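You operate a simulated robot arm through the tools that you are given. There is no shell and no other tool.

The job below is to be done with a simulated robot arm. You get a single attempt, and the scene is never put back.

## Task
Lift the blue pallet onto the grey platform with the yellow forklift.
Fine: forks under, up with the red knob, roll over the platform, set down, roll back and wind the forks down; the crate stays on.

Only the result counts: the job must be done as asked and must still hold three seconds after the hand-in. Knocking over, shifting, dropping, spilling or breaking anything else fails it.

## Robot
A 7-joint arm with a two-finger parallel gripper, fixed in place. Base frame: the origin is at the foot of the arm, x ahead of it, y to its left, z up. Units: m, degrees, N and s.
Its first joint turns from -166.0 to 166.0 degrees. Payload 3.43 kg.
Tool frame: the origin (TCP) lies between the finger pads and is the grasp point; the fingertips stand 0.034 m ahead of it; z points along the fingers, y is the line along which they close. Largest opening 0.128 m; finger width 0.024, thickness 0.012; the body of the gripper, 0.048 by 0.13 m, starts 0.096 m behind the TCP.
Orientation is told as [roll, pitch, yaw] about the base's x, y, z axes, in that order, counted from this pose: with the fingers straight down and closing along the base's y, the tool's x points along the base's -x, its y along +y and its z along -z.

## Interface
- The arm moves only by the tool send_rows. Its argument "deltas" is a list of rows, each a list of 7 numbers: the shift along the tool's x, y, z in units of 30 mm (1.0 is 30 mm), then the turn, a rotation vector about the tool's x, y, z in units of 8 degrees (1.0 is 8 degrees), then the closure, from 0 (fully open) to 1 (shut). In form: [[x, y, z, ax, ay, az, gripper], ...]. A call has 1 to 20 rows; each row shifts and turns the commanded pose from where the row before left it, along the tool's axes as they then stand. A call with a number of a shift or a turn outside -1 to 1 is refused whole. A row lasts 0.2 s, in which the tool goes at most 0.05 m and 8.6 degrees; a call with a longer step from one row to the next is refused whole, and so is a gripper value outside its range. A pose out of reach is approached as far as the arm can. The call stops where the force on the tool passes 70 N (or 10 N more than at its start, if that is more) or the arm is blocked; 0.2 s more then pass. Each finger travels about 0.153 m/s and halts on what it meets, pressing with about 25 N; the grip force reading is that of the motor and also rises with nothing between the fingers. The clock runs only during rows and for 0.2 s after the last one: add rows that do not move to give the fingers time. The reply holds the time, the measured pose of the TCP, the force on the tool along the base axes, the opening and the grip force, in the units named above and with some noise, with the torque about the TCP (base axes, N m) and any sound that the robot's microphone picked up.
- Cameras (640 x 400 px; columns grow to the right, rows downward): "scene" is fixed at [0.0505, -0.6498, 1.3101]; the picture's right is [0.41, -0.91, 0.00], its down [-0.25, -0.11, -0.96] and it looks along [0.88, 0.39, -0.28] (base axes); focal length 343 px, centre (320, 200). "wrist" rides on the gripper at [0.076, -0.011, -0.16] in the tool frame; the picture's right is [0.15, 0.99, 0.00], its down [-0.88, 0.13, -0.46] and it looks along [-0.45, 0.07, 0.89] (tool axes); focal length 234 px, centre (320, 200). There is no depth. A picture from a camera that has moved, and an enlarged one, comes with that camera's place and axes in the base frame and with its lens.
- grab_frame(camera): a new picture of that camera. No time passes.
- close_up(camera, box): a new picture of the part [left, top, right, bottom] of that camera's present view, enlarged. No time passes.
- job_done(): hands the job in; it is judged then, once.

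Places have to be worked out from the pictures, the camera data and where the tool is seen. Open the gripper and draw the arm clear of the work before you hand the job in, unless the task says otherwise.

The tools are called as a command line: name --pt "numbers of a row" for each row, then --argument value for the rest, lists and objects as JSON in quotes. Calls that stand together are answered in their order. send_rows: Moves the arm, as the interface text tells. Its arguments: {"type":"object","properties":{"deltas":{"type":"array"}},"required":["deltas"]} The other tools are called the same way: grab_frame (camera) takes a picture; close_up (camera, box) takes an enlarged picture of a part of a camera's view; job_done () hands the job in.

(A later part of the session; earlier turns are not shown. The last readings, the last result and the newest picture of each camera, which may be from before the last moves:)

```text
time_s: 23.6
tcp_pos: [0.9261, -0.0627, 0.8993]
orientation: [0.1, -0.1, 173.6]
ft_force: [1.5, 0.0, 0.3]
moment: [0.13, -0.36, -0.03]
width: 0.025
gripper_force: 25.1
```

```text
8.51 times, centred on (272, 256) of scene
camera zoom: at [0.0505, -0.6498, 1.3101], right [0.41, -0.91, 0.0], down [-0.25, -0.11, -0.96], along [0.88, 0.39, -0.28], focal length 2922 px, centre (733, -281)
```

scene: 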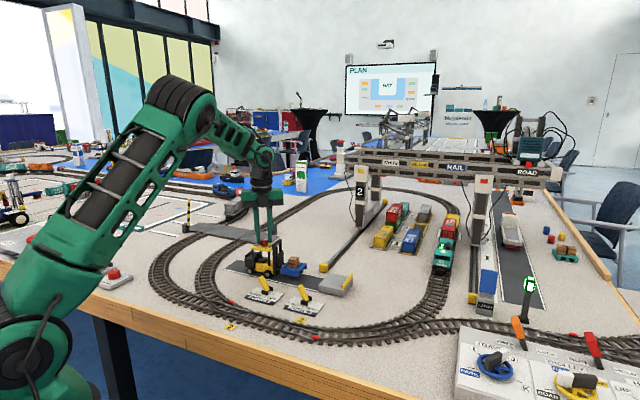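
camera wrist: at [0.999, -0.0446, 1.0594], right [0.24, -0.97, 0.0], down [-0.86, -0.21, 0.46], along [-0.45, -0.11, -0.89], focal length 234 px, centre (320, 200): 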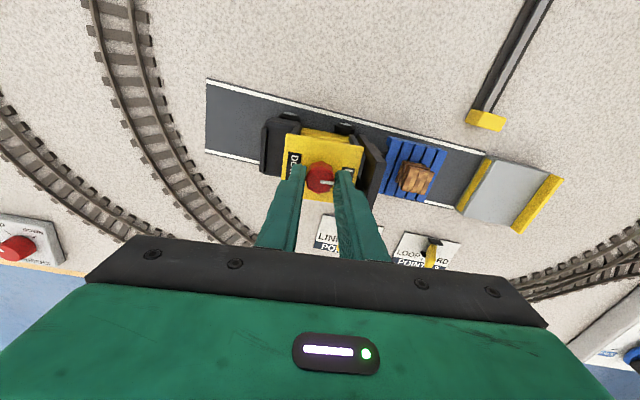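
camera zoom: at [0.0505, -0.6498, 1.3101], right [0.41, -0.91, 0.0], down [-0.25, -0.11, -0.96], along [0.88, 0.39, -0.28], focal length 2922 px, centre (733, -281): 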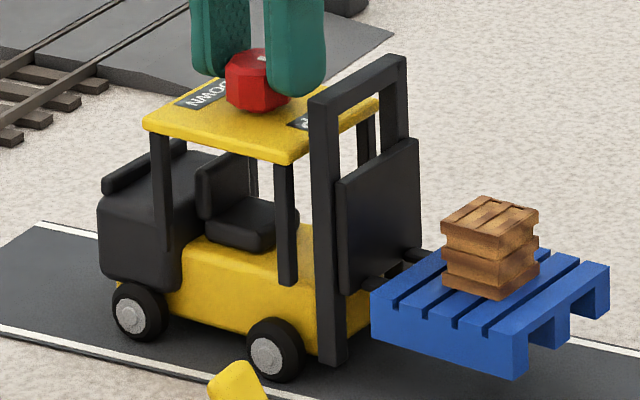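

The knob has reached its UP stop at about 180°, and the last few degrees yawed the forklift about 4–5° clockwise with the pallet. I'll release the knob by opening only slightly so the fingers clear the mast, rise above it, and look before re-squaring by the roof sides.

send_rows --pt "0 0 0 0 0 0 0.8" --pt "0 0 0 0 0 0 0.7" --pt "0 0 0 0 0 0 0.68" --pt "0 0 -0.4 0 0 0 0.68" --pt "0 0 -0.6 0 0 0 0.68" --pt "0 0 -0.6 0 0 0 0.68" --pt "0 0 -0.4 0 0 0 0.68" --pt "0 0 0 0 0 0 0.68"

grab_frame --camera "wrist"

close_up --camera "scene" --box '[240, 225, 330, 285]'

```text
time_s: 25.4
tcp_pos: [0.9263, -0.0638, 0.9599]
orientation: [0.1, -0.3, 173.6]
ft_force: [-0.6, 0.6, 0.3]
moment: [-0.01, 0.02, -0.02]
width: 0.0409
gripper_force: 0.1
```

```text
taken
camera wrist: at [1.0023, -0.0602, 1.1191], right [0.04, -1.0, 0.0], down [-0.89, -0.03, 0.46], along [-0.46, -0.02, -0.89], focal length 234 px, centre (320, 200)
```

wrist: 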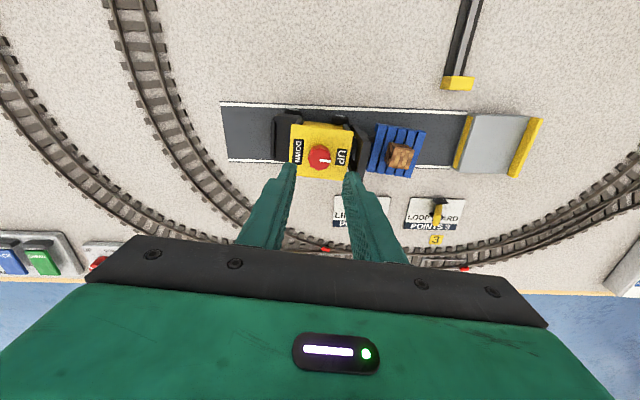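

```text
6.67 times, centred on (285, 255) of scene
camera zoom: at [0.0505, -0.6498, 1.3101], right [0.41, -0.91, 0.0], down [-0.25, -0.11, -0.96], along [0.88, 0.39, -0.28], focal length 2289 px, centre (553, -167)
```

zoom: 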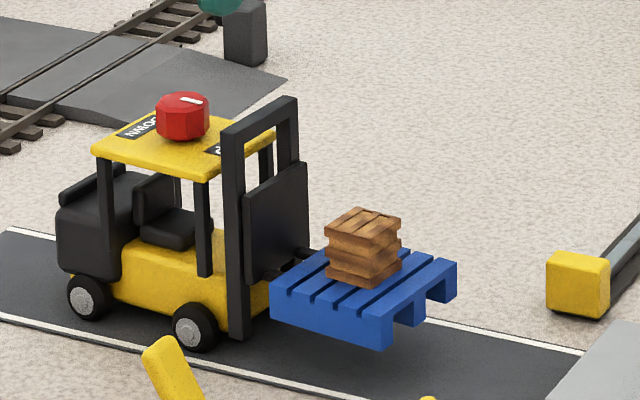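

The lift holds without me and the pointer sits at UP. I'll zoom in to measure the yaw of the forklift and the pallet.

close_up --camera "wrist" --box '[260, 95, 440, 195]'

close_up --camera "wrist" --box '[360, 90, 560, 200]'

```text
3.56 times, centred on (350, 145) of wrist
camera zoom: at [1.0023, -0.0602, 1.1191], right [0.04, -1.0, 0.0], down [-0.89, -0.03, 0.46], along [-0.46, -0.02, -0.89], focal length 833 px, centre (213, 396)
```

zoom: 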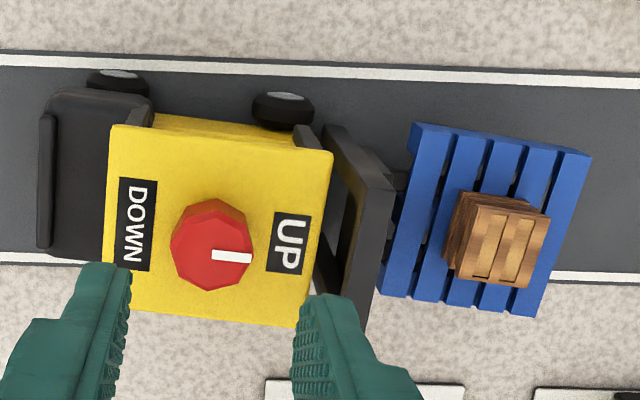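

```text
3.20 times, centred on (460, 145) of wrist
camera zoom: at [1.0023, -0.0602, 1.1191], right [0.04, -1.0, 0.0], down [-0.89, -0.03, 0.46], along [-0.46, -0.02, -0.89], focal length 749 px, centre (-128, 376)
```

zoom: 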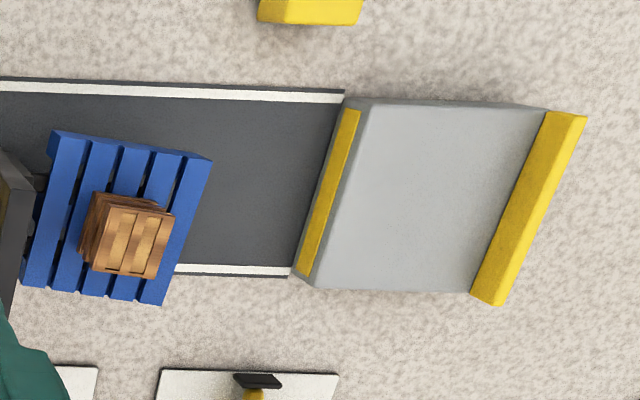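

I measure the forklift yaw at about −4.5° and the pallet at about −7.4°. The pallet bottom is about 3 mm above platform level. The usable platform length is y −0.273 to −0.347, so the pallet centre should end at y≈−0.310, a roll of about 142 mm. I'll turn the tool across the roof and open fully while staying high.

send_rows --pt "0 0 0 0 0 -0.5 0.68" --pt "0 0 0 0 0 -0.9 0.6" --pt "0 0 0 0 0 -0.9 0.4" --pt "0 0 0 0 0 -0.9 0.2" --pt "0 0 0 0 0 -0.9 0.1" --pt "0 0 0 0 0 -0.9 0" --pt "0 0 0 0 0 -0.9 0" --pt "0 0 0 0 0 -0.9 0" --pt "0 0 0 0 0 -0.9 0" --pt "0 0 0 0 0 -0.9 0" --pt "0 0 0 0 0 -0.9 0" --pt "0 0 0 0 0 -0.9 0" --pt "0 0 0 0 0 -0.9 0" --pt "0 0 0 0 0 -0.3 0" --pt "0 0 0 0 0 0 0"

grab_frame --camera "wrist"

close_up --camera "scene" --box '[220, 200, 340, 280]'

```text
time_s: 28.6
tcp_pos: [0.9263, -0.0637, 0.9601]
orientation: [-0.3, -0.1, -93.5]
ft_force: [-0.5, -0.1, 0.1]
moment: [-0.03, -0.01, 0.01]
width: 0.1278
gripper_force: 0.1
```

```text
taken
camera wrist: at [0.9192, 0.0136, 1.12], right [1.0, 0.09, -0.01], down [0.08, -0.89, 0.46], along [0.03, -0.46, -0.89], focal length 234 px, centre (320, 200)
```

wrist: 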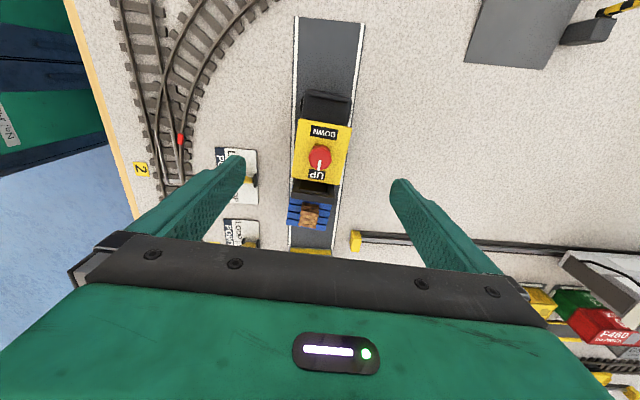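

```text
5.00 times, centred on (280, 240) of scene
camera zoom: at [0.0505, -0.6498, 1.3101], right [0.41, -0.91, 0.0], down [-0.25, -0.11, -0.96], along [0.88, 0.39, -0.28], focal length 1716 px, centre (520, 0)
```

zoom: 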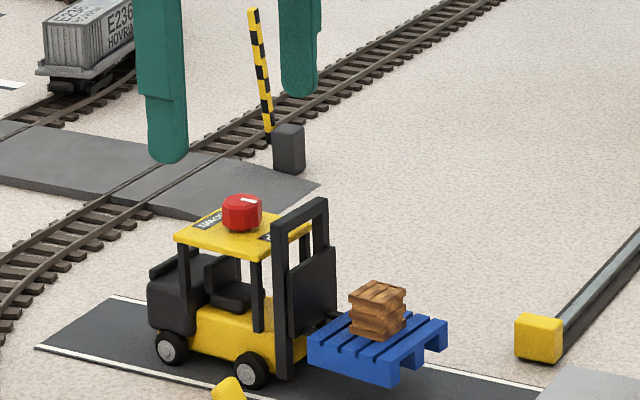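

The fingers are now across the roof, fully open. I'll take a close-up to measure the forklift's yaw and roof centre before coming down.

close_up --camera "wrist" --box '[260, 80, 390, 250]'

close_up --camera "wrist" --box '[270, 90, 380, 200]'

```text
2.35 times, centred on (325, 165) of wrist
camera zoom: at [0.9192, 0.0136, 1.12], right [1.0, 0.09, -0.01], down [0.08, -0.89, 0.46], along [0.03, -0.46, -0.89], focal length 551 px, centre (308, 282)
```

zoom: 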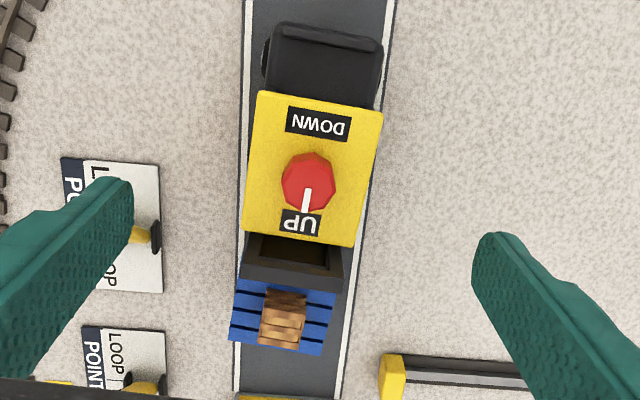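

```text
3.64 times, centred on (325, 145) of wrist
camera zoom: at [0.9192, 0.0136, 1.12], right [1.0, 0.09, -0.01], down [0.08, -0.89, 0.46], along [0.03, -0.46, -0.89], focal length 852 px, centre (302, 400)
```

zoom: 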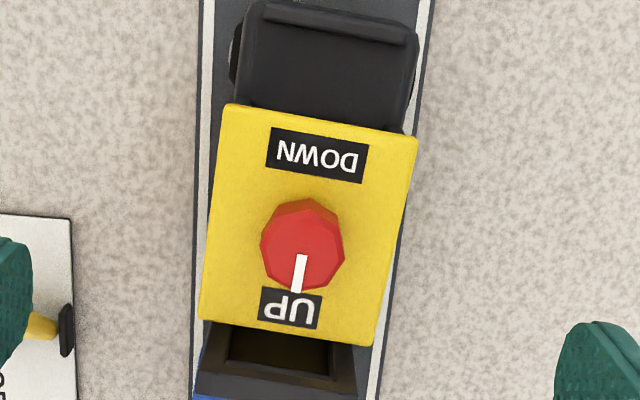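

The roof is centred at (0.927, −0.062) with yaw about −4°, and the tool is already there at −93.5°. I'll come down outside the roof sides to tip height z≈0.847 and close gently on the roof.

send_rows --pt "0 0 0.5 0 0 0.05 0" --pt "0 0 0.8 0 0 0 0" --pt "0 0 0.8 0 0 0 0" --pt "0 0 0.5 0 0 0 0" --pt "0 0 0 0 0 0 0.2" --pt "0 0 0 0 0 0 0.4" --pt "0 0 0 0 0 0 0.5" --pt "0 0 0 0 0 0 0.5"

close_up --camera "wrist" --box '[240, 80, 400, 200]'

close_up --camera "scene" --box '[220, 220, 310, 280]'

```text
time_s: 30.4
tcp_pos: [0.9251, -0.0624, 0.8807]
orientation: [-0.3, -0.1, -94.0]
ft_force: [0.5, 0.3, 0.3]
moment: [-0.05, -0.01, 0.03]
width: 0.064
gripper_force: 0.0
```

```text
3.33 times, centred on (320, 140) of wrist
camera zoom: at [0.9193, 0.0144, 1.0412], right [1.0, 0.08, -0.01], down [0.07, -0.89, 0.46], along [0.03, -0.46, -0.89], focal length 781 px, centre (320, 400)
```

zoom: 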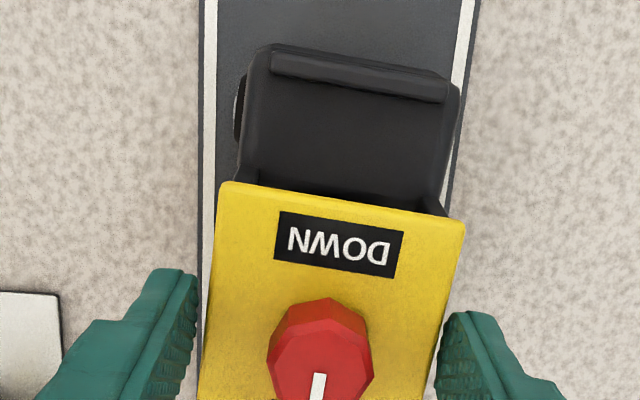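

```text
6.67 times, centred on (265, 250) of scene
camera zoom: at [0.0505, -0.6498, 1.3101], right [0.41, -0.91, 0.0], down [-0.25, -0.11, -0.96], along [0.88, 0.39, -0.28], focal length 2289 px, centre (687, -133)
```

zoom: 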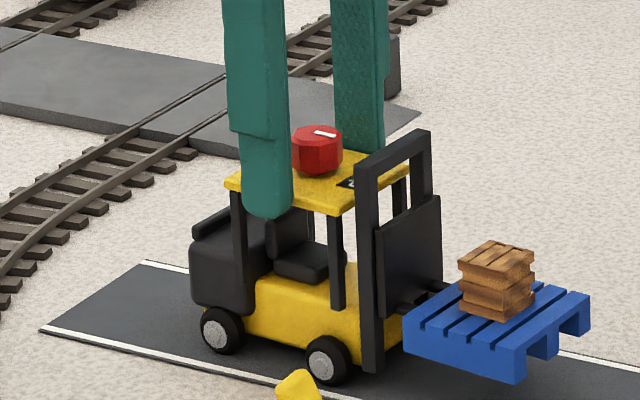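

The fingers straddle the roof sides cleanly at 64 mm. I'll close onto the 58 mm roof.

send_rows --pt "0 0 0 0 0 0 0.54" --pt "0 0 0 0 0 0 0.57" --pt "0 0 0 0 0 0 0.6" --pt "0 0 0 0 0 0 0.62" --pt "0 0 0 0 0 0 0.62"

close_up --camera "scene" --box '[235, 220, 325, 280]'

close_up --camera "wrist" --box '[240, 80, 400, 200]'

```text
time_s: 31.6
tcp_pos: [0.925, -0.0632, 0.8809]
orientation: [-0.4, 0.0, -94.0]
ft_force: [3.3, 0.4, 1.4]
moment: [-0.02, -0.22, -0.08]
width: 0.0598
gripper_force: 24.7
```

```text
6.67 times, centred on (280, 250) of scene
camera zoom: at [0.0505, -0.6498, 1.3101], right [0.41, -0.91, 0.0], down [-0.25, -0.11, -0.96], along [0.88, 0.39, -0.28], focal length 2289 px, centre (587, -133)
```

zoom: 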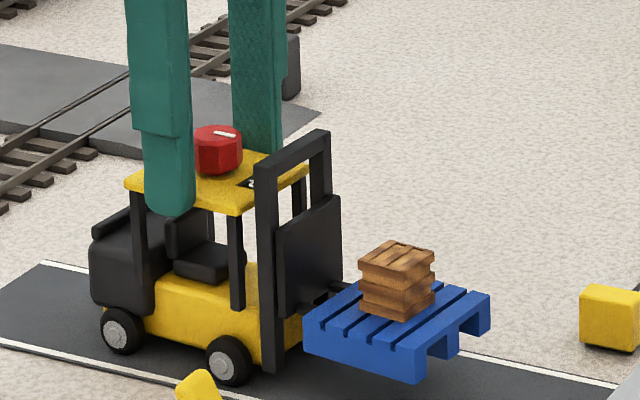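

```text
3.33 times, centred on (320, 140) of wrist
camera zoom: at [0.9194, 0.0144, 1.0412], right [1.0, 0.08, 0.0], down [0.07, -0.89, 0.46], along [0.03, -0.46, -0.89], focal length 781 px, centre (320, 400)
```

zoom: 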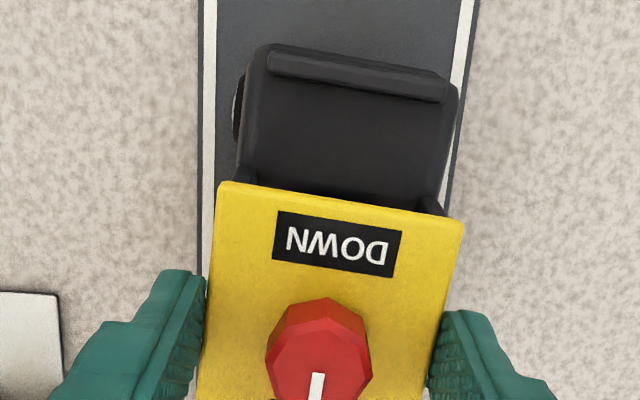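

The roof is gripped squarely at 59.8 mm. I'll straighten the forklift by turning about 5.5° counter-clockwise, slowly, which also brings the pallet nearly square with the platform.

send_rows --pt "0 0 0 0 0 -0.1 0.62" --pt "0 0 0 0 0 -0.15 0.62" --pt "0 0 0 0 0 -0.15 0.62" --pt "0 0 0 0 0 -0.15 0.62" --pt "0 0 0 0 0 -0.14 0.62" --pt "0 0 0 0 0 0 0.62" --pt "0 0 0 0 0 0 0.62"

close_up --camera "scene" --box '[235, 220, 325, 280]'

close_up --camera "wrist" --box '[240, 80, 400, 200]'

grab_frame --camera "wrist"

```text
time_s: 33.2
tcp_pos: [0.9257, -0.0636, 0.8807]
orientation: [-0.4, 0.0, -88.5]
ft_force: [0.0, 0.4, -0.2]
moment: [0.01, 0.02, 0.0]
width: 0.0599
gripper_force: 25.1
```

```text
6.67 times, centred on (280, 250) of scene
camera zoom: at [0.0505, -0.6498, 1.3101], right [0.41, -0.91, 0.0], down [-0.25, -0.11, -0.96], along [0.88, 0.39, -0.28], focal length 2289 px, centre (587, -133)
```

zoom: 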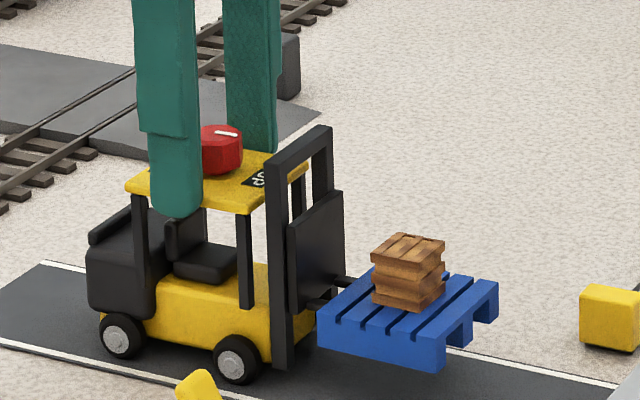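

```text
3.33 times, centred on (320, 140) of wrist
camera zoom: at [0.9118, 0.0129, 1.0416], right [0.98, 0.17, -0.01], down [0.16, -0.88, 0.46], along [0.07, -0.45, -0.89], focal length 781 px, centre (320, 400)
```

zoom: 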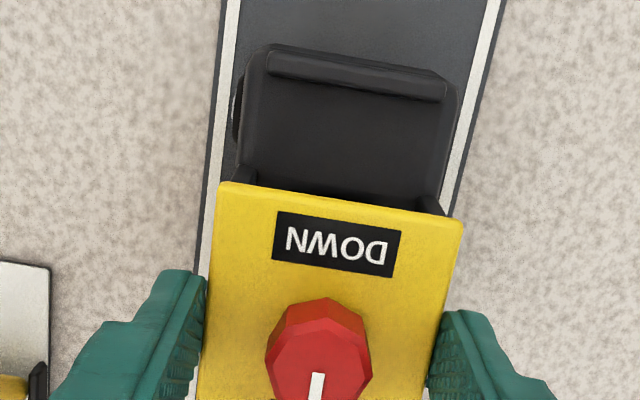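

```text
taken
camera wrist: at [0.9118, 0.0129, 1.0416], right [0.98, 0.17, -0.01], down [0.16, -0.88, 0.46], along [0.07, -0.45, -0.89], focal length 234 px, centre (320, 200)
```

wrist: 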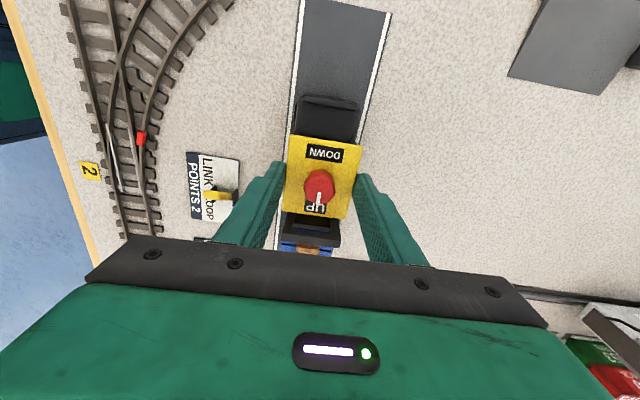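

The forklift turned rigidly with the grip and now points along the lane at about +1.5°, with the pallet nearly square. I'll roll 60 mm toward the platform, stopping short to check that the pallet bottom clears its top.

send_rows --pt "-0.08 -0.004 0 0 0 0 0.62" --pt "-0.15 -0.008 0 0 0 0 0.62" --pt "-0.22 -0.012 0 0 0 0 0.62" --pt "-0.25 -0.014 0 0 0 0 0.62" --pt "-0.25 -0.014 0 0 0 0 0.62" --pt "-0.25 -0.014 0 0 0 0 0.62" --pt "-0.25 -0.014 0 0 0 0 0.62" --pt "-0.22 -0.012 0 0 0 0 0.62" --pt "-0.16 -0.008 0 0 0 0 0.62" --pt "-0.1 -0.006 0 0 0 0 0.62" --pt "-0.05 0 0 0 0 0 0.62" --pt "0 0 0 0 0 0 0.62"

close_up --camera "scene" --box '[255, 230, 360, 300]'

close_up --camera "scene" --box '[290, 250, 350, 290]'

grab_frame --camera "wrist"

```text
time_s: 35.8
tcp_pos: [0.9233, -0.1232, 0.8817]
orientation: [-0.2, 0.0, -88.6]
ft_force: [-0.3, 0.1, -0.1]
moment: [0.0, -0.03, 0.02]
width: 0.0599
gripper_force: 25.7
```

```text
5.71 times, centred on (308, 265) of scene
camera zoom: at [0.0505, -0.6498, 1.3101], right [0.41, -0.91, 0.0], down [-0.25, -0.11, -0.96], along [0.88, 0.39, -0.28], focal length 1962 px, centre (391, -171)
```

zoom: 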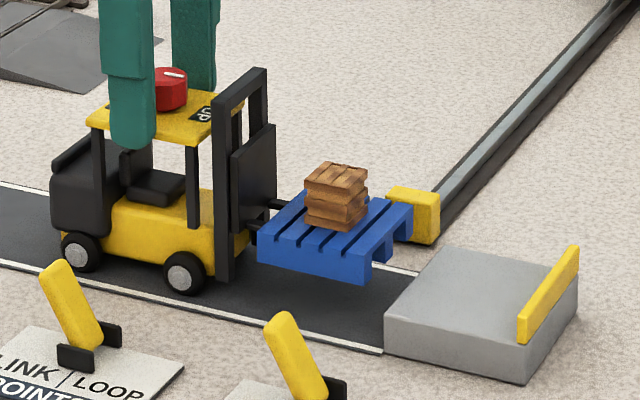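

```text
10.00 times, centred on (320, 270) of scene
camera zoom: at [0.0505, -0.6498, 1.3101], right [0.41, -0.91, 0.0], down [-0.25, -0.11, -0.96], along [0.88, 0.39, -0.28], focal length 3433 px, centre (320, -500)
```

zoom: 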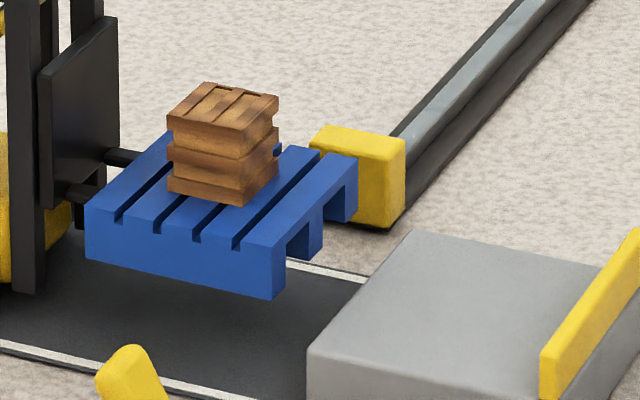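

```text
taken
camera wrist: at [0.9109, -0.0476, 1.0418], right [0.98, 0.17, -0.01], down [0.16, -0.88, 0.46], along [0.07, -0.45, -0.89], focal length 234 px, centre (320, 200)
```

wrist: 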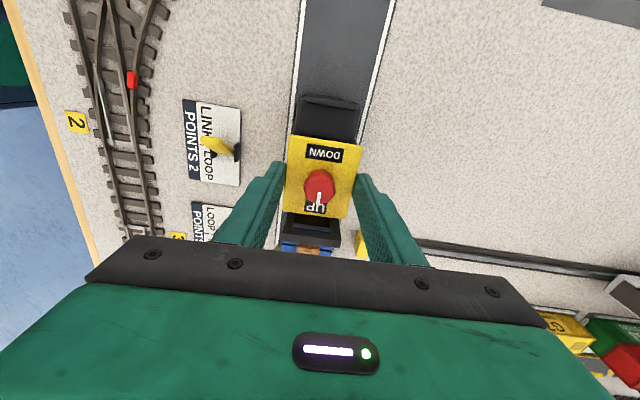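

The pallet is level and steady, with its bottom about 3 mm above the platform top by my estimate. I'll roll another 27 mm slowly so its leading edge goes just over the platform edge, and check for contact.

send_rows --pt "-0.06 -0.004 0 0 0 0 0.62" --pt "-0.12 -0.006 0 0 0 0 0.62" --pt "-0.15 -0.008 0 0 0 0 0.62" --pt "-0.15 -0.008 0 0 0 0 0.62" --pt "-0.15 -0.008 0 0 0 0 0.62" --pt "-0.15 -0.008 0 0 0 0 0.62" --pt "-0.08 -0.004 0 0 0 0 0.62" --pt "-0.04 0 0 0 0 0 0.62" --pt "0 0 0 0 0 0 0.62"

close_up --camera "scene" --box '[290, 250, 350, 290]'

close_up --camera "scene" --box '[300, 262, 342, 290]'

```text
time_s: 37.8
tcp_pos: [0.9237, -0.1496, 0.8817]
orientation: [-0.3, 0.0, -88.5]
ft_force: [-0.6, 0.2, -0.5]
moment: [0.01, 0.02, 0.02]
width: 0.0599
gripper_force: 24.9
```

```text
10.00 times, centred on (320, 270) of scene
camera zoom: at [0.0505, -0.6498, 1.3101], right [0.41, -0.91, 0.0], down [-0.25, -0.11, -0.96], along [0.88, 0.39, -0.28], focal length 3433 px, centre (320, -500)
```

zoom: 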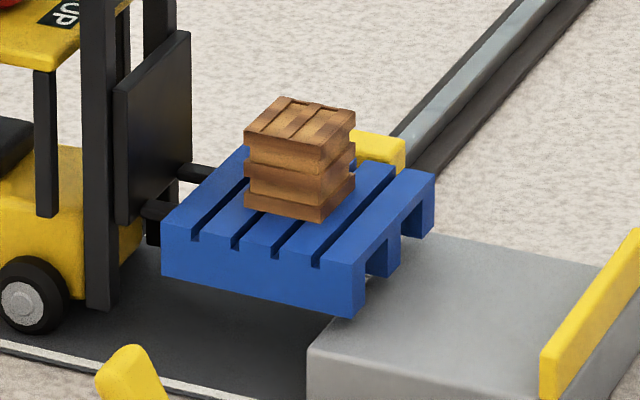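

```text
14.29 times, centred on (321, 276) of scene
camera zoom: at [0.0505, -0.6498, 1.3101], right [0.41, -0.91, 0.0], down [-0.25, -0.11, -0.96], along [0.88, 0.39, -0.28], focal length 4904 px, centre (306, -886)
```

zoom: 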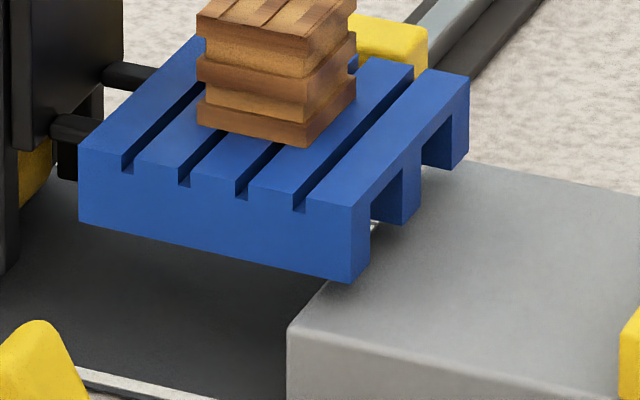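

The pallet is over the platform edge with a visible gap and no contact force. From this view it spans y −0.218 to −0.282 and is square. Rolling 59 mm more centres it on the platform, short of the end stop. I'll do it in two parts.

send_rows --pt "-0.06 -0.002 0 0 0 0 0.62" --pt "-0.12 -0.003 0 0 0 0 0.62" --pt "-0.17 -0.004 0 0 0 0 0.62" --pt "-0.17 -0.004 0 0 0 0 0.62" --pt "-0.17 -0.004 0 0 0 0 0.62" --pt "-0.17 -0.004 0 0 0 0 0.62" --pt "-0.17 -0.004 0 0 0 0 0.62" --pt "-0.17 -0.004 0 0 0 0 0.62" --pt "-0.12 -0.003 0 0 0 0 0.62" --pt "-0.06 0 0 0 0 0 0.62" --pt "0 0 0 0 0 0 0.62"

close_up --camera "scene" --box '[300, 255, 360, 295]'

```text
time_s: 40.2
tcp_pos: [0.9225, -0.1915, 0.8821]
orientation: [-0.3, 0.1, -88.4]
ft_force: [0.0, -0.6, -0.2]
moment: [0.01, -0.03, -0.02]
width: 0.0597
gripper_force: 24.3
```

```text
10.00 times, centred on (330, 275) of scene
camera zoom: at [0.0505, -0.6498, 1.3101], right [0.41, -0.91, 0.0], down [-0.25, -0.11, -0.96], along [0.88, 0.39, -0.28], focal length 3433 px, centre (220, -550)
```

zoom: 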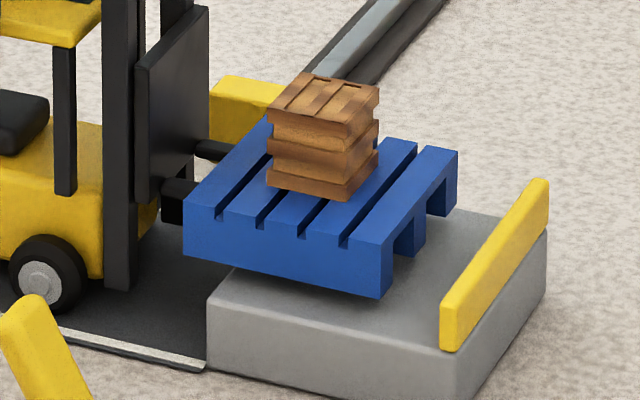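

The pallet's trailing edge still needs at least 16 mm to be fully on, and its leading edge has about 25 mm to the stop. I'll roll 20 mm more.

send_rows --pt "-0.06 -0.001 0 0 0 0 0.62" --pt "-0.1 -0.002 0 0 0 0 0.62" --pt "-0.13 -0.003 0 0 0 0 0.62" --pt "-0.13 -0.003 0 0 0 0 0.62" --pt "-0.13 -0.003 0 0 0 0 0.62" --pt "-0.08 -0.001 0 0 0 0 0.62" --pt "-0.04 0 0 0 0 0 0.62" --pt "0 0 0 0 0 0 0.62" --pt "0 0 0 0 0 0 0.62"

close_up --camera "scene" --box '[300, 255, 360, 295]'

close_up --camera "scene" --box '[250, 225, 370, 305]'

```text
time_s: 42.2
tcp_pos: [0.924, -0.2108, 0.8825]
orientation: [-0.2, 0.1, -88.5]
ft_force: [-0.4, 0.2, -0.7]
moment: [0.0, 0.05, 0.0]
width: 0.0596
gripper_force: 25.0
```

```text
10.00 times, centred on (330, 275) of scene
camera zoom: at [0.0505, -0.6498, 1.3101], right [0.41, -0.91, 0.0], down [-0.25, -0.11, -0.96], along [0.88, 0.39, -0.28], focal length 3433 px, centre (220, -550)
```

zoom: 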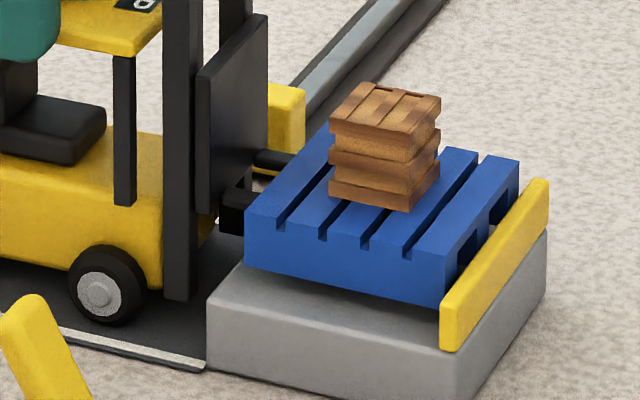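

```text
5.00 times, centred on (310, 265) of scene
camera zoom: at [0.0505, -0.6498, 1.3101], right [0.41, -0.91, 0.0], down [-0.25, -0.11, -0.96], along [0.88, 0.39, -0.28], focal length 1716 px, centre (370, -125)
```

zoom: 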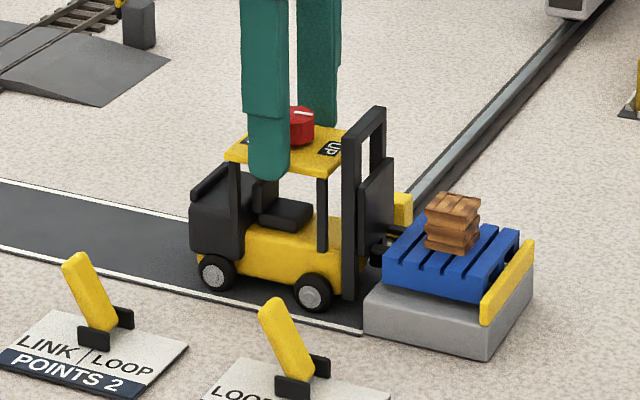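

The pallet is centred over the platform, spanning about y −0.280 to −0.342 against the platform's −0.2745 to −0.347, with no contact. I'll release the roof, rise clear, and turn the tool to line up with the knob again.

send_rows --pt "0 0 0 0 0 0 0.55" --pt "0 0 0 0 0 0 0.5" --pt "0 0 0 0 0 0 0.4" --pt "0 0 0 0 0 0 0.2" --pt "0 0 -0.5 0 0 0 0.2" --pt "0 0 -0.8 0 0 0 0.2" --pt "0 0 -0.8 0 0 0 0.2" --pt "0 0 -0.5 0 0 0 0.2" --pt "0 0 0 0 0 0 0.2"

close_up --camera "scene" --box '[250, 225, 370, 305]'

```text
time_s: 44.2
tcp_pos: [0.9237, -0.2105, 0.9597]
orientation: [-0.3, 0.1, -88.5]
ft_force: [-0.2, 0.2, -0.6]
moment: [-0.01, -0.01, 0.05]
width: 0.1028
gripper_force: 0.2
```

```text
5.00 times, centred on (310, 265) of scene
camera zoom: at [0.0505, -0.6498, 1.3101], right [0.41, -0.91, 0.0], down [-0.25, -0.11, -0.96], along [0.88, 0.39, -0.28], focal length 1716 px, centre (370, -125)
```

zoom: 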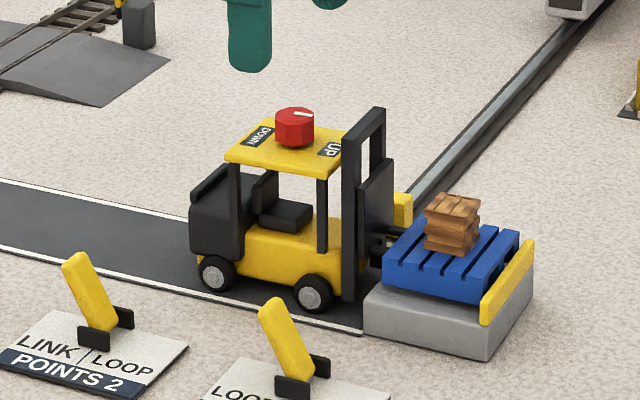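

The forklift stayed put when I let go of it. I'll turn the tool back to about −178° and pre-close to 41 mm at height, then check the centring on the knob.

send_rows --pt "0 0 0 0 0 0.5 0.3" --pt "0 0 0 0 0 0.9 0.4" --pt "0 0 0 0 0 0.9 0.5" --pt "0 0 0 0 0 0.9 0.6" --pt "0 0 0 0 0 0.9 0.68" --pt "0 0 0 0 0 0.9 0.68" --pt "0 0 0 0 0 0.9 0.68" --pt "0 0 0 0 0 0.9 0.68" --pt "0 0 0 0 0 0.9 0.68" --pt "0 0 0 0 0 0.9 0.68" --pt "0 0 0 0 0 0.9 0.68" --pt "0 0 0 0 0 0.9 0.68" --pt "0 0 0 0 0 0.8 0.68" --pt "0 0 0 0 0 0 0.68"

grab_frame --camera "wrist"

close_up --camera "wrist" --box '[250, 90, 450, 200]'

```text
time_s: 47.2
tcp_pos: [0.9241, -0.2121, 0.9607]
orientation: [0.2, -0.3, -178.1]
ft_force: [0.2, -0.2, 0.8]
moment: [0.01, -0.02, 0.01]
width: 0.0411
gripper_force: 0.1
```

```text
taken
camera wrist: at [0.9999, -0.1971, 1.1201], right [0.18, -0.98, 0.0], down [-0.87, -0.16, 0.46], along [-0.45, -0.08, -0.89], focal length 234 px, centre (320, 200)
```

wrist: 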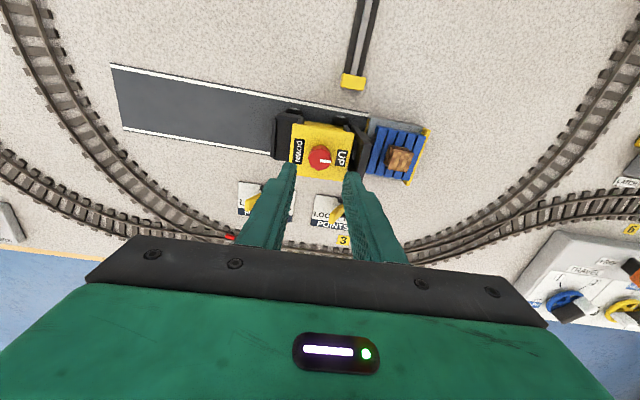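

```text
3.20 times, centred on (350, 145) of wrist
camera zoom: at [0.9999, -0.1971, 1.1201], right [0.18, -0.98, 0.0], down [-0.87, -0.16, 0.46], along [-0.45, -0.08, -0.89], focal length 749 px, centre (224, 376)
```

zoom: 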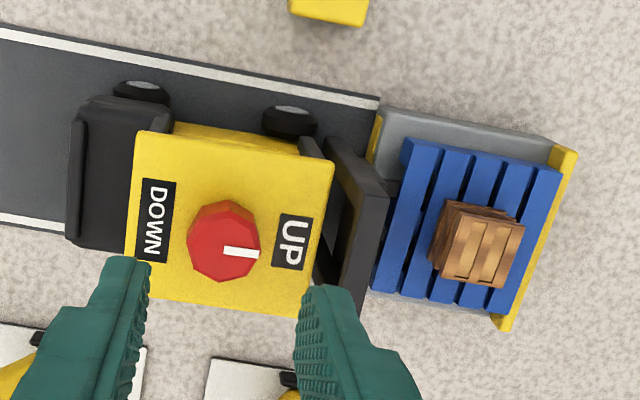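

The knob is at (0.925, −0.2106), within 2 mm of the tool, and its pointer is at UP. I'll come down around it as before and close.

send_rows --pt "0.04 -0.05 0.3 0 0 0 0.68" --pt "0 0 0.5 0 0 0 0.68" --pt "0 0 0.5 0 0 0 0.68" --pt "0 0 0.4 0 0 0 0.68" --pt "0 0 0.3 0 0 0 0.68" --pt "0 0 0 0 0 0 0.68" --pt "0 0 0 0 0 0 0.75" --pt "0 0 0 0 0 0 0.82" --pt "0 0 0 0 0 0 0.9" --pt "0 0 0 0 0 0 0.9"

close_up --camera "wrist" --box '[250, 90, 450, 200]'

close_up --camera "scene" --box '[250, 225, 370, 305]'

```text
time_s: 49.4
tcp_pos: [0.9246, -0.21, 0.9007]
orientation: [0.1, -0.4, -178.1]
ft_force: [-0.9, 0.1, 0.1]
moment: [0.15, 0.01, 0.05]
width: 0.025
gripper_force: 25.1
```

```text
3.20 times, centred on (350, 145) of wrist
camera zoom: at [1.0006, -0.1951, 1.0599], right [0.18, -0.98, 0.0], down [-0.87, -0.16, 0.46], along [-0.45, -0.08, -0.89], focal length 749 px, centre (224, 376)
```

zoom: 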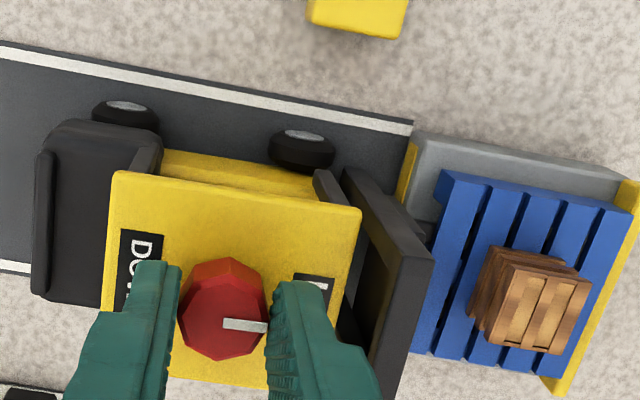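

```text
5.00 times, centred on (310, 265) of scene
camera zoom: at [0.0505, -0.6498, 1.3101], right [0.41, -0.91, 0.0], down [-0.25, -0.11, -0.96], along [0.88, 0.39, -0.28], focal length 1716 px, centre (370, -125)
```

zoom: 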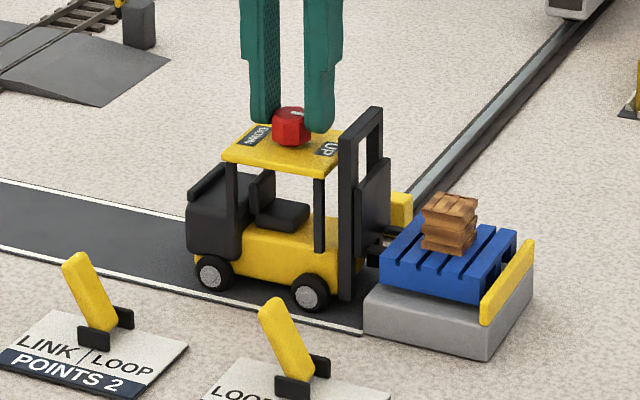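

The knob is gripped again, and the forklift shifted only about 2 mm back, which I'll nudge forward again. Now I'll wind down 18° (about 3 mm) and check whether the pallet touches down.

send_rows --pt "0 0.03 0 0 0 0 0.9" --pt "0 0.03 0 0 0 0 0.9" --pt "0 0 0 0 0 -0.5 0.9" --pt "0 0 0 0 0 -0.75 0.9" --pt "0 0 0 0 0 -0.75 0.9" --pt "0 0 0 0 0 -0.25 0.9" --pt "0 0 0 0 0 0 0.9" --pt "0 0 0 0 0 0 0.9"

close_up --camera "scene" --box '[300, 255, 360, 295]'

close_up --camera "wrist" --box '[250, 90, 450, 200]'

```text
time_s: 51.2
tcp_pos: [0.9251, -0.2116, 0.9005]
orientation: [-0.1, -0.2, -160.0]
ft_force: [-0.8, 0.4, -0.8]
moment: [-0.06, 0.02, 0.02]
width: 0.025
gripper_force: 24.5
```

```text
10.00 times, centred on (330, 275) of scene
camera zoom: at [0.0505, -0.6498, 1.3101], right [0.41, -0.91, 0.0], down [-0.25, -0.11, -0.96], along [0.88, 0.39, -0.28], focal length 3433 px, centre (220, -550)
```

zoom: 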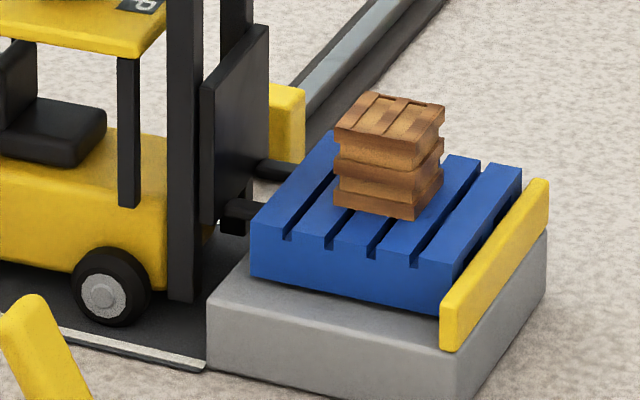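

```text
3.20 times, centred on (350, 145) of wrist
camera zoom: at [0.9925, -0.1744, 1.06], right [0.48, -0.88, 0.0], down [-0.78, -0.42, 0.46], along [-0.41, -0.22, -0.89], focal length 749 px, centre (224, 376)
```

zoom: 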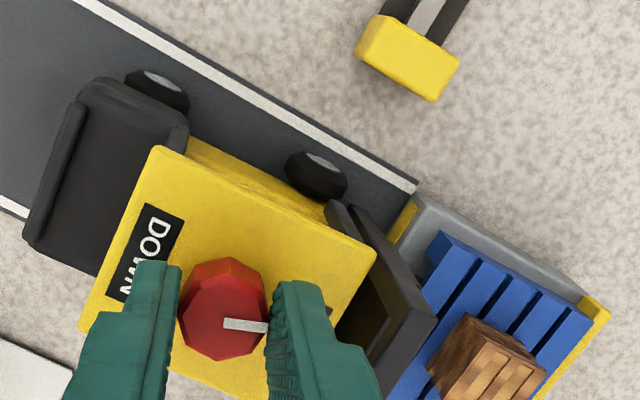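

The pallet came down about 3 mm and is at or near touchdown. I'll wind another 14° and compare, to see the forks drop relative to the pallet.

send_rows --pt "0 0 0 0 0 -0.5 0.9" --pt "0 0 0 0 0 -0.75 0.9" --pt "0 0 0 0 0 -0.5 0.9" --pt "0 0 0 0 0 0 0.9" --pt "0 0 0 0 0 0 0.9"

close_up --camera "scene" --box '[300, 255, 360, 295]'

close_up --camera "scene" --box '[315, 262, 345, 282]'

```text
time_s: 52.4
tcp_pos: [0.9241, -0.2113, 0.9011]
orientation: [-0.1, -0.3, -146.1]
ft_force: [1.8, 0.5, 3.4]
moment: [-0.13, -0.08, 0.04]
width: 0.0251
gripper_force: 25.3
```

```text
10.00 times, centred on (330, 275) of scene
camera zoom: at [0.0505, -0.6498, 1.3101], right [0.41, -0.91, 0.0], down [-0.25, -0.11, -0.96], along [0.88, 0.39, -0.28], focal length 3433 px, centre (220, -550)
```

zoom: 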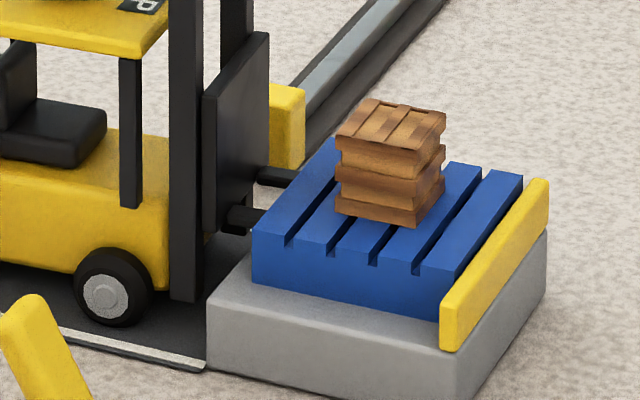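

```text
16.00 times, centred on (330, 272) of scene
camera zoom: at [0.0505, -0.6498, 1.3101], right [0.41, -0.91, 0.0], down [-0.25, -0.11, -0.96], along [0.88, 0.39, -0.28], focal length 5493 px, centre (160, -952)
```

zoom: 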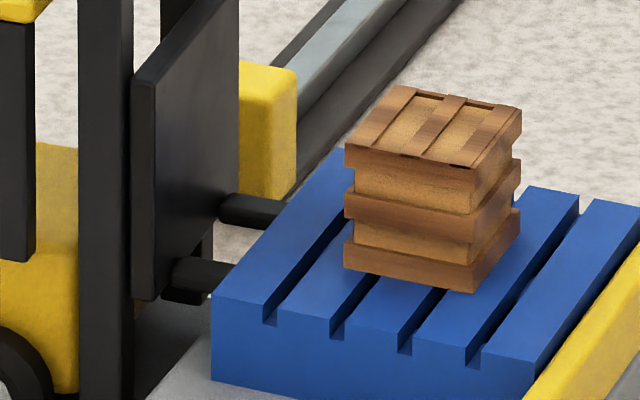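

Both the pallet and the carriage dropped a little more. I'll wind another 12° and compare pallet against carriage again.

send_rows --pt "0 0 0 0 0 -0.5 0.9" --pt "0 0 0 0 0 -0.6 0.9" --pt "0 0 0 0 0 -0.4 0.9" --pt "0 0 0 0 0 0 0.9" --pt "0 0 0 0 0 0 0.9"

close_up --camera "scene" --box '[300, 255, 360, 295]'

close_up --camera "scene" --box '[315, 262, 345, 282]'

```text
time_s: 53.6
tcp_pos: [0.9245, -0.2118, 0.9013]
orientation: [-0.2, -0.3, -134.1]
ft_force: [-2.3, 0.1, 1.6]
moment: [-0.19, 0.07, -0.02]
width: 0.0249
gripper_force: 25.3
```

```text
10.00 times, centred on (330, 275) of scene
camera zoom: at [0.0505, -0.6498, 1.3101], right [0.41, -0.91, 0.0], down [-0.25, -0.11, -0.96], along [0.88, 0.39, -0.28], focal length 3433 px, centre (220, -550)
```

zoom: 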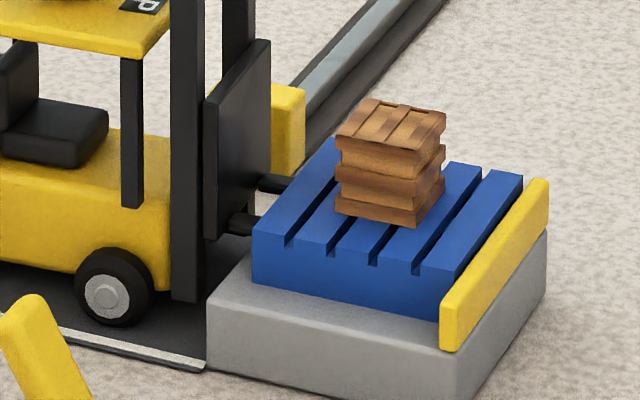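

```text
16.00 times, centred on (330, 272) of scene
camera zoom: at [0.0505, -0.6498, 1.3101], right [0.41, -0.91, 0.0], down [-0.25, -0.11, -0.96], along [0.88, 0.39, -0.28], focal length 5493 px, centre (160, -952)
```

zoom: 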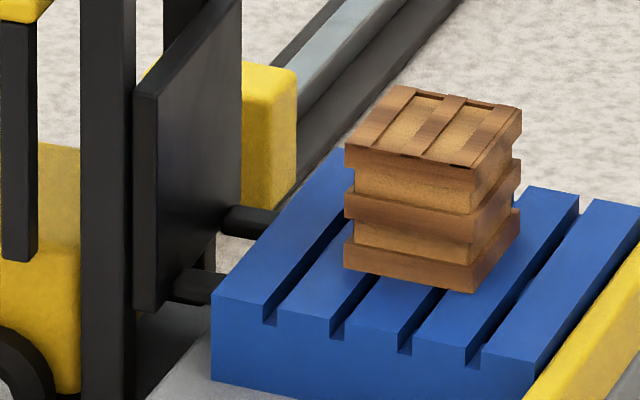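

The pallet stayed put while the forks dropped about 2.5 mm, so it now rests on the platform with the forks free in the slots. I'll release the knob, rise, and turn back across the roof to roll back squarely.

send_rows --pt "0 0 0 0 0 0 0.8" --pt "0 0 0 0 0 0 0.7" --pt "0 0 0 0 0 0 0.68" --pt "0 0 -0.4 0 0 0 0.68" --pt "0 0 -0.6 0 0 0 0.68" --pt "0 0 -0.6 0 0 0 0.68" --pt "0 0 -0.4 0 0 0 0.68" --pt "0 0 0 0 0 -0.5 0.5" --pt "0 0 0 0 0 -0.9 0.3" --pt "0 0 0 0 0 -0.9 0.2" --pt "0 0 0 0 0 -0.9 0.2" --pt "0 0 0 0 0 -0.9 0.2" --pt "0 0 0 0 0 -0.9 0.2" --pt "0 0 0 0 0 -0.6 0.2" --pt "0 0 0 0 0 0 0.2"

close_up --camera "wrist" --box '[270, 90, 380, 200]'

close_up --camera "scene" --box '[250, 225, 370, 305]'

grab_frame --camera "wrist"

```text
time_s: 56.8
tcp_pos: [0.9248, -0.2116, 0.9612]
orientation: [-0.4, 0.0, -89.2]
ft_force: [0.1, -0.4, 0.1]
moment: [0.01, -0.02, -0.01]
width: 0.1025
gripper_force: 0.1
```

```text
3.64 times, centred on (325, 145) of wrist
camera zoom: at [0.9125, -0.1352, 1.1205], right [0.99, 0.16, -0.01], down [0.14, -0.88, 0.46], along [0.07, -0.45, -0.89], focal length 852 px, centre (302, 400)
```

zoom: 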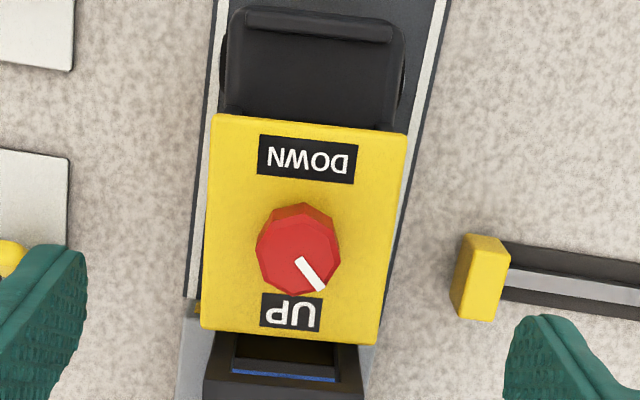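

```text
5.00 times, centred on (310, 265) of scene
camera zoom: at [0.0505, -0.6498, 1.3101], right [0.41, -0.91, 0.0], down [-0.25, -0.11, -0.96], along [0.88, 0.39, -0.28], focal length 1716 px, centre (370, -125)
```

zoom: 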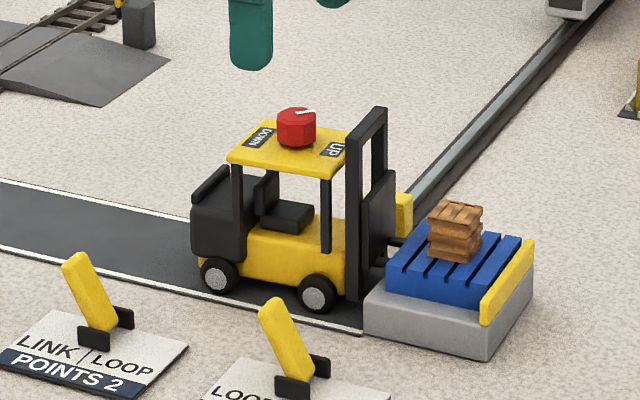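

```text
taken
camera wrist: at [0.9125, -0.1352, 1.1205], right [0.99, 0.16, -0.01], down [0.14, -0.88, 0.46], along [0.07, -0.45, -0.89], focal length 234 px, centre (320, 200)
```

wrist: 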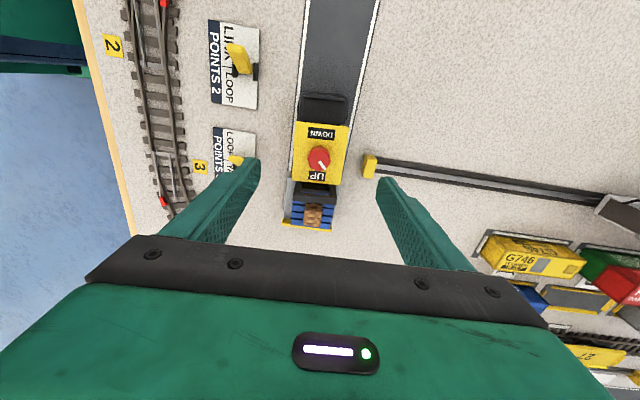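

The forklift is now at about +4° yaw with its roof centre at (0.924, −0.212), and the pallet and crate sit on the platform. I'll match the tool to that yaw, come down over the roof sides and grip, so I can pull straight back along the fork direction.

send_rows --pt "0 0 0.5 0 0 -0.4 0.2" --pt "0 0 0.8 0 0 0 0.2" --pt "0 0 0.8 0 0 0 0.2" --pt "0 0 0.55 0 0 0 0.3" --pt "0 0 0 0 0 0 0.4" --pt "0 0 0 0 0 0 0.5" --pt "0 0 0 0 0 0 0.54" --pt "0 0 0 0 0 0 0.57" --pt "0 0 0 0 0 0 0.6" --pt "0 0 0 0 0 0 0.62" --pt "0 0 0 0 0 0 0.62"

close_up --camera "scene" --box '[270, 235, 360, 295]'

close_up --camera "wrist" --box '[240, 80, 400, 200]'

```text
time_s: 59.2
tcp_pos: [0.9247, -0.2133, 0.8801]
orientation: [-0.3, -0.1, -86.1]
ft_force: [-3.0, 0.0, -0.2]
moment: [-0.07, 0.24, -0.09]
width: 0.0598
gripper_force: 24.6
```

```text
6.67 times, centred on (315, 265) of scene
camera zoom: at [0.0505, -0.6498, 1.3101], right [0.41, -0.91, 0.0], down [-0.25, -0.11, -0.96], along [0.88, 0.39, -0.28], focal length 2289 px, centre (353, -233)
```

zoom: 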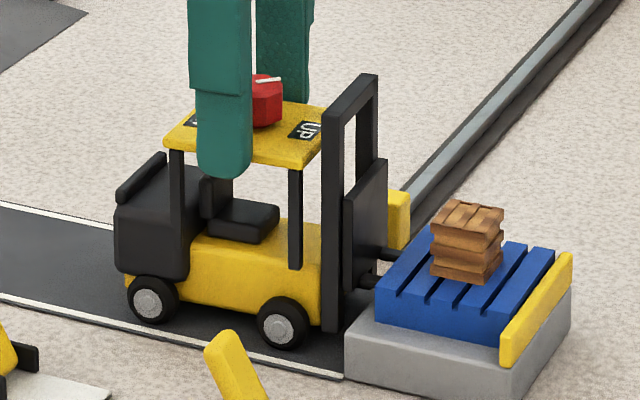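

```text
3.33 times, centred on (320, 140) of wrist
camera zoom: at [0.9084, -0.1364, 1.04], right [0.98, 0.21, -0.01], down [0.19, -0.87, 0.46], along [0.09, -0.45, -0.89], focal length 781 px, centre (320, 400)
```

zoom: 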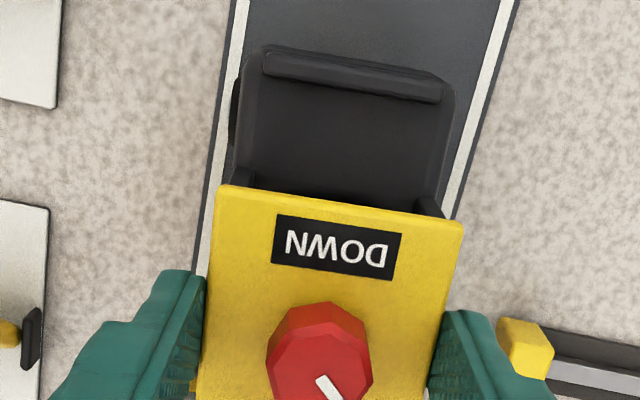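

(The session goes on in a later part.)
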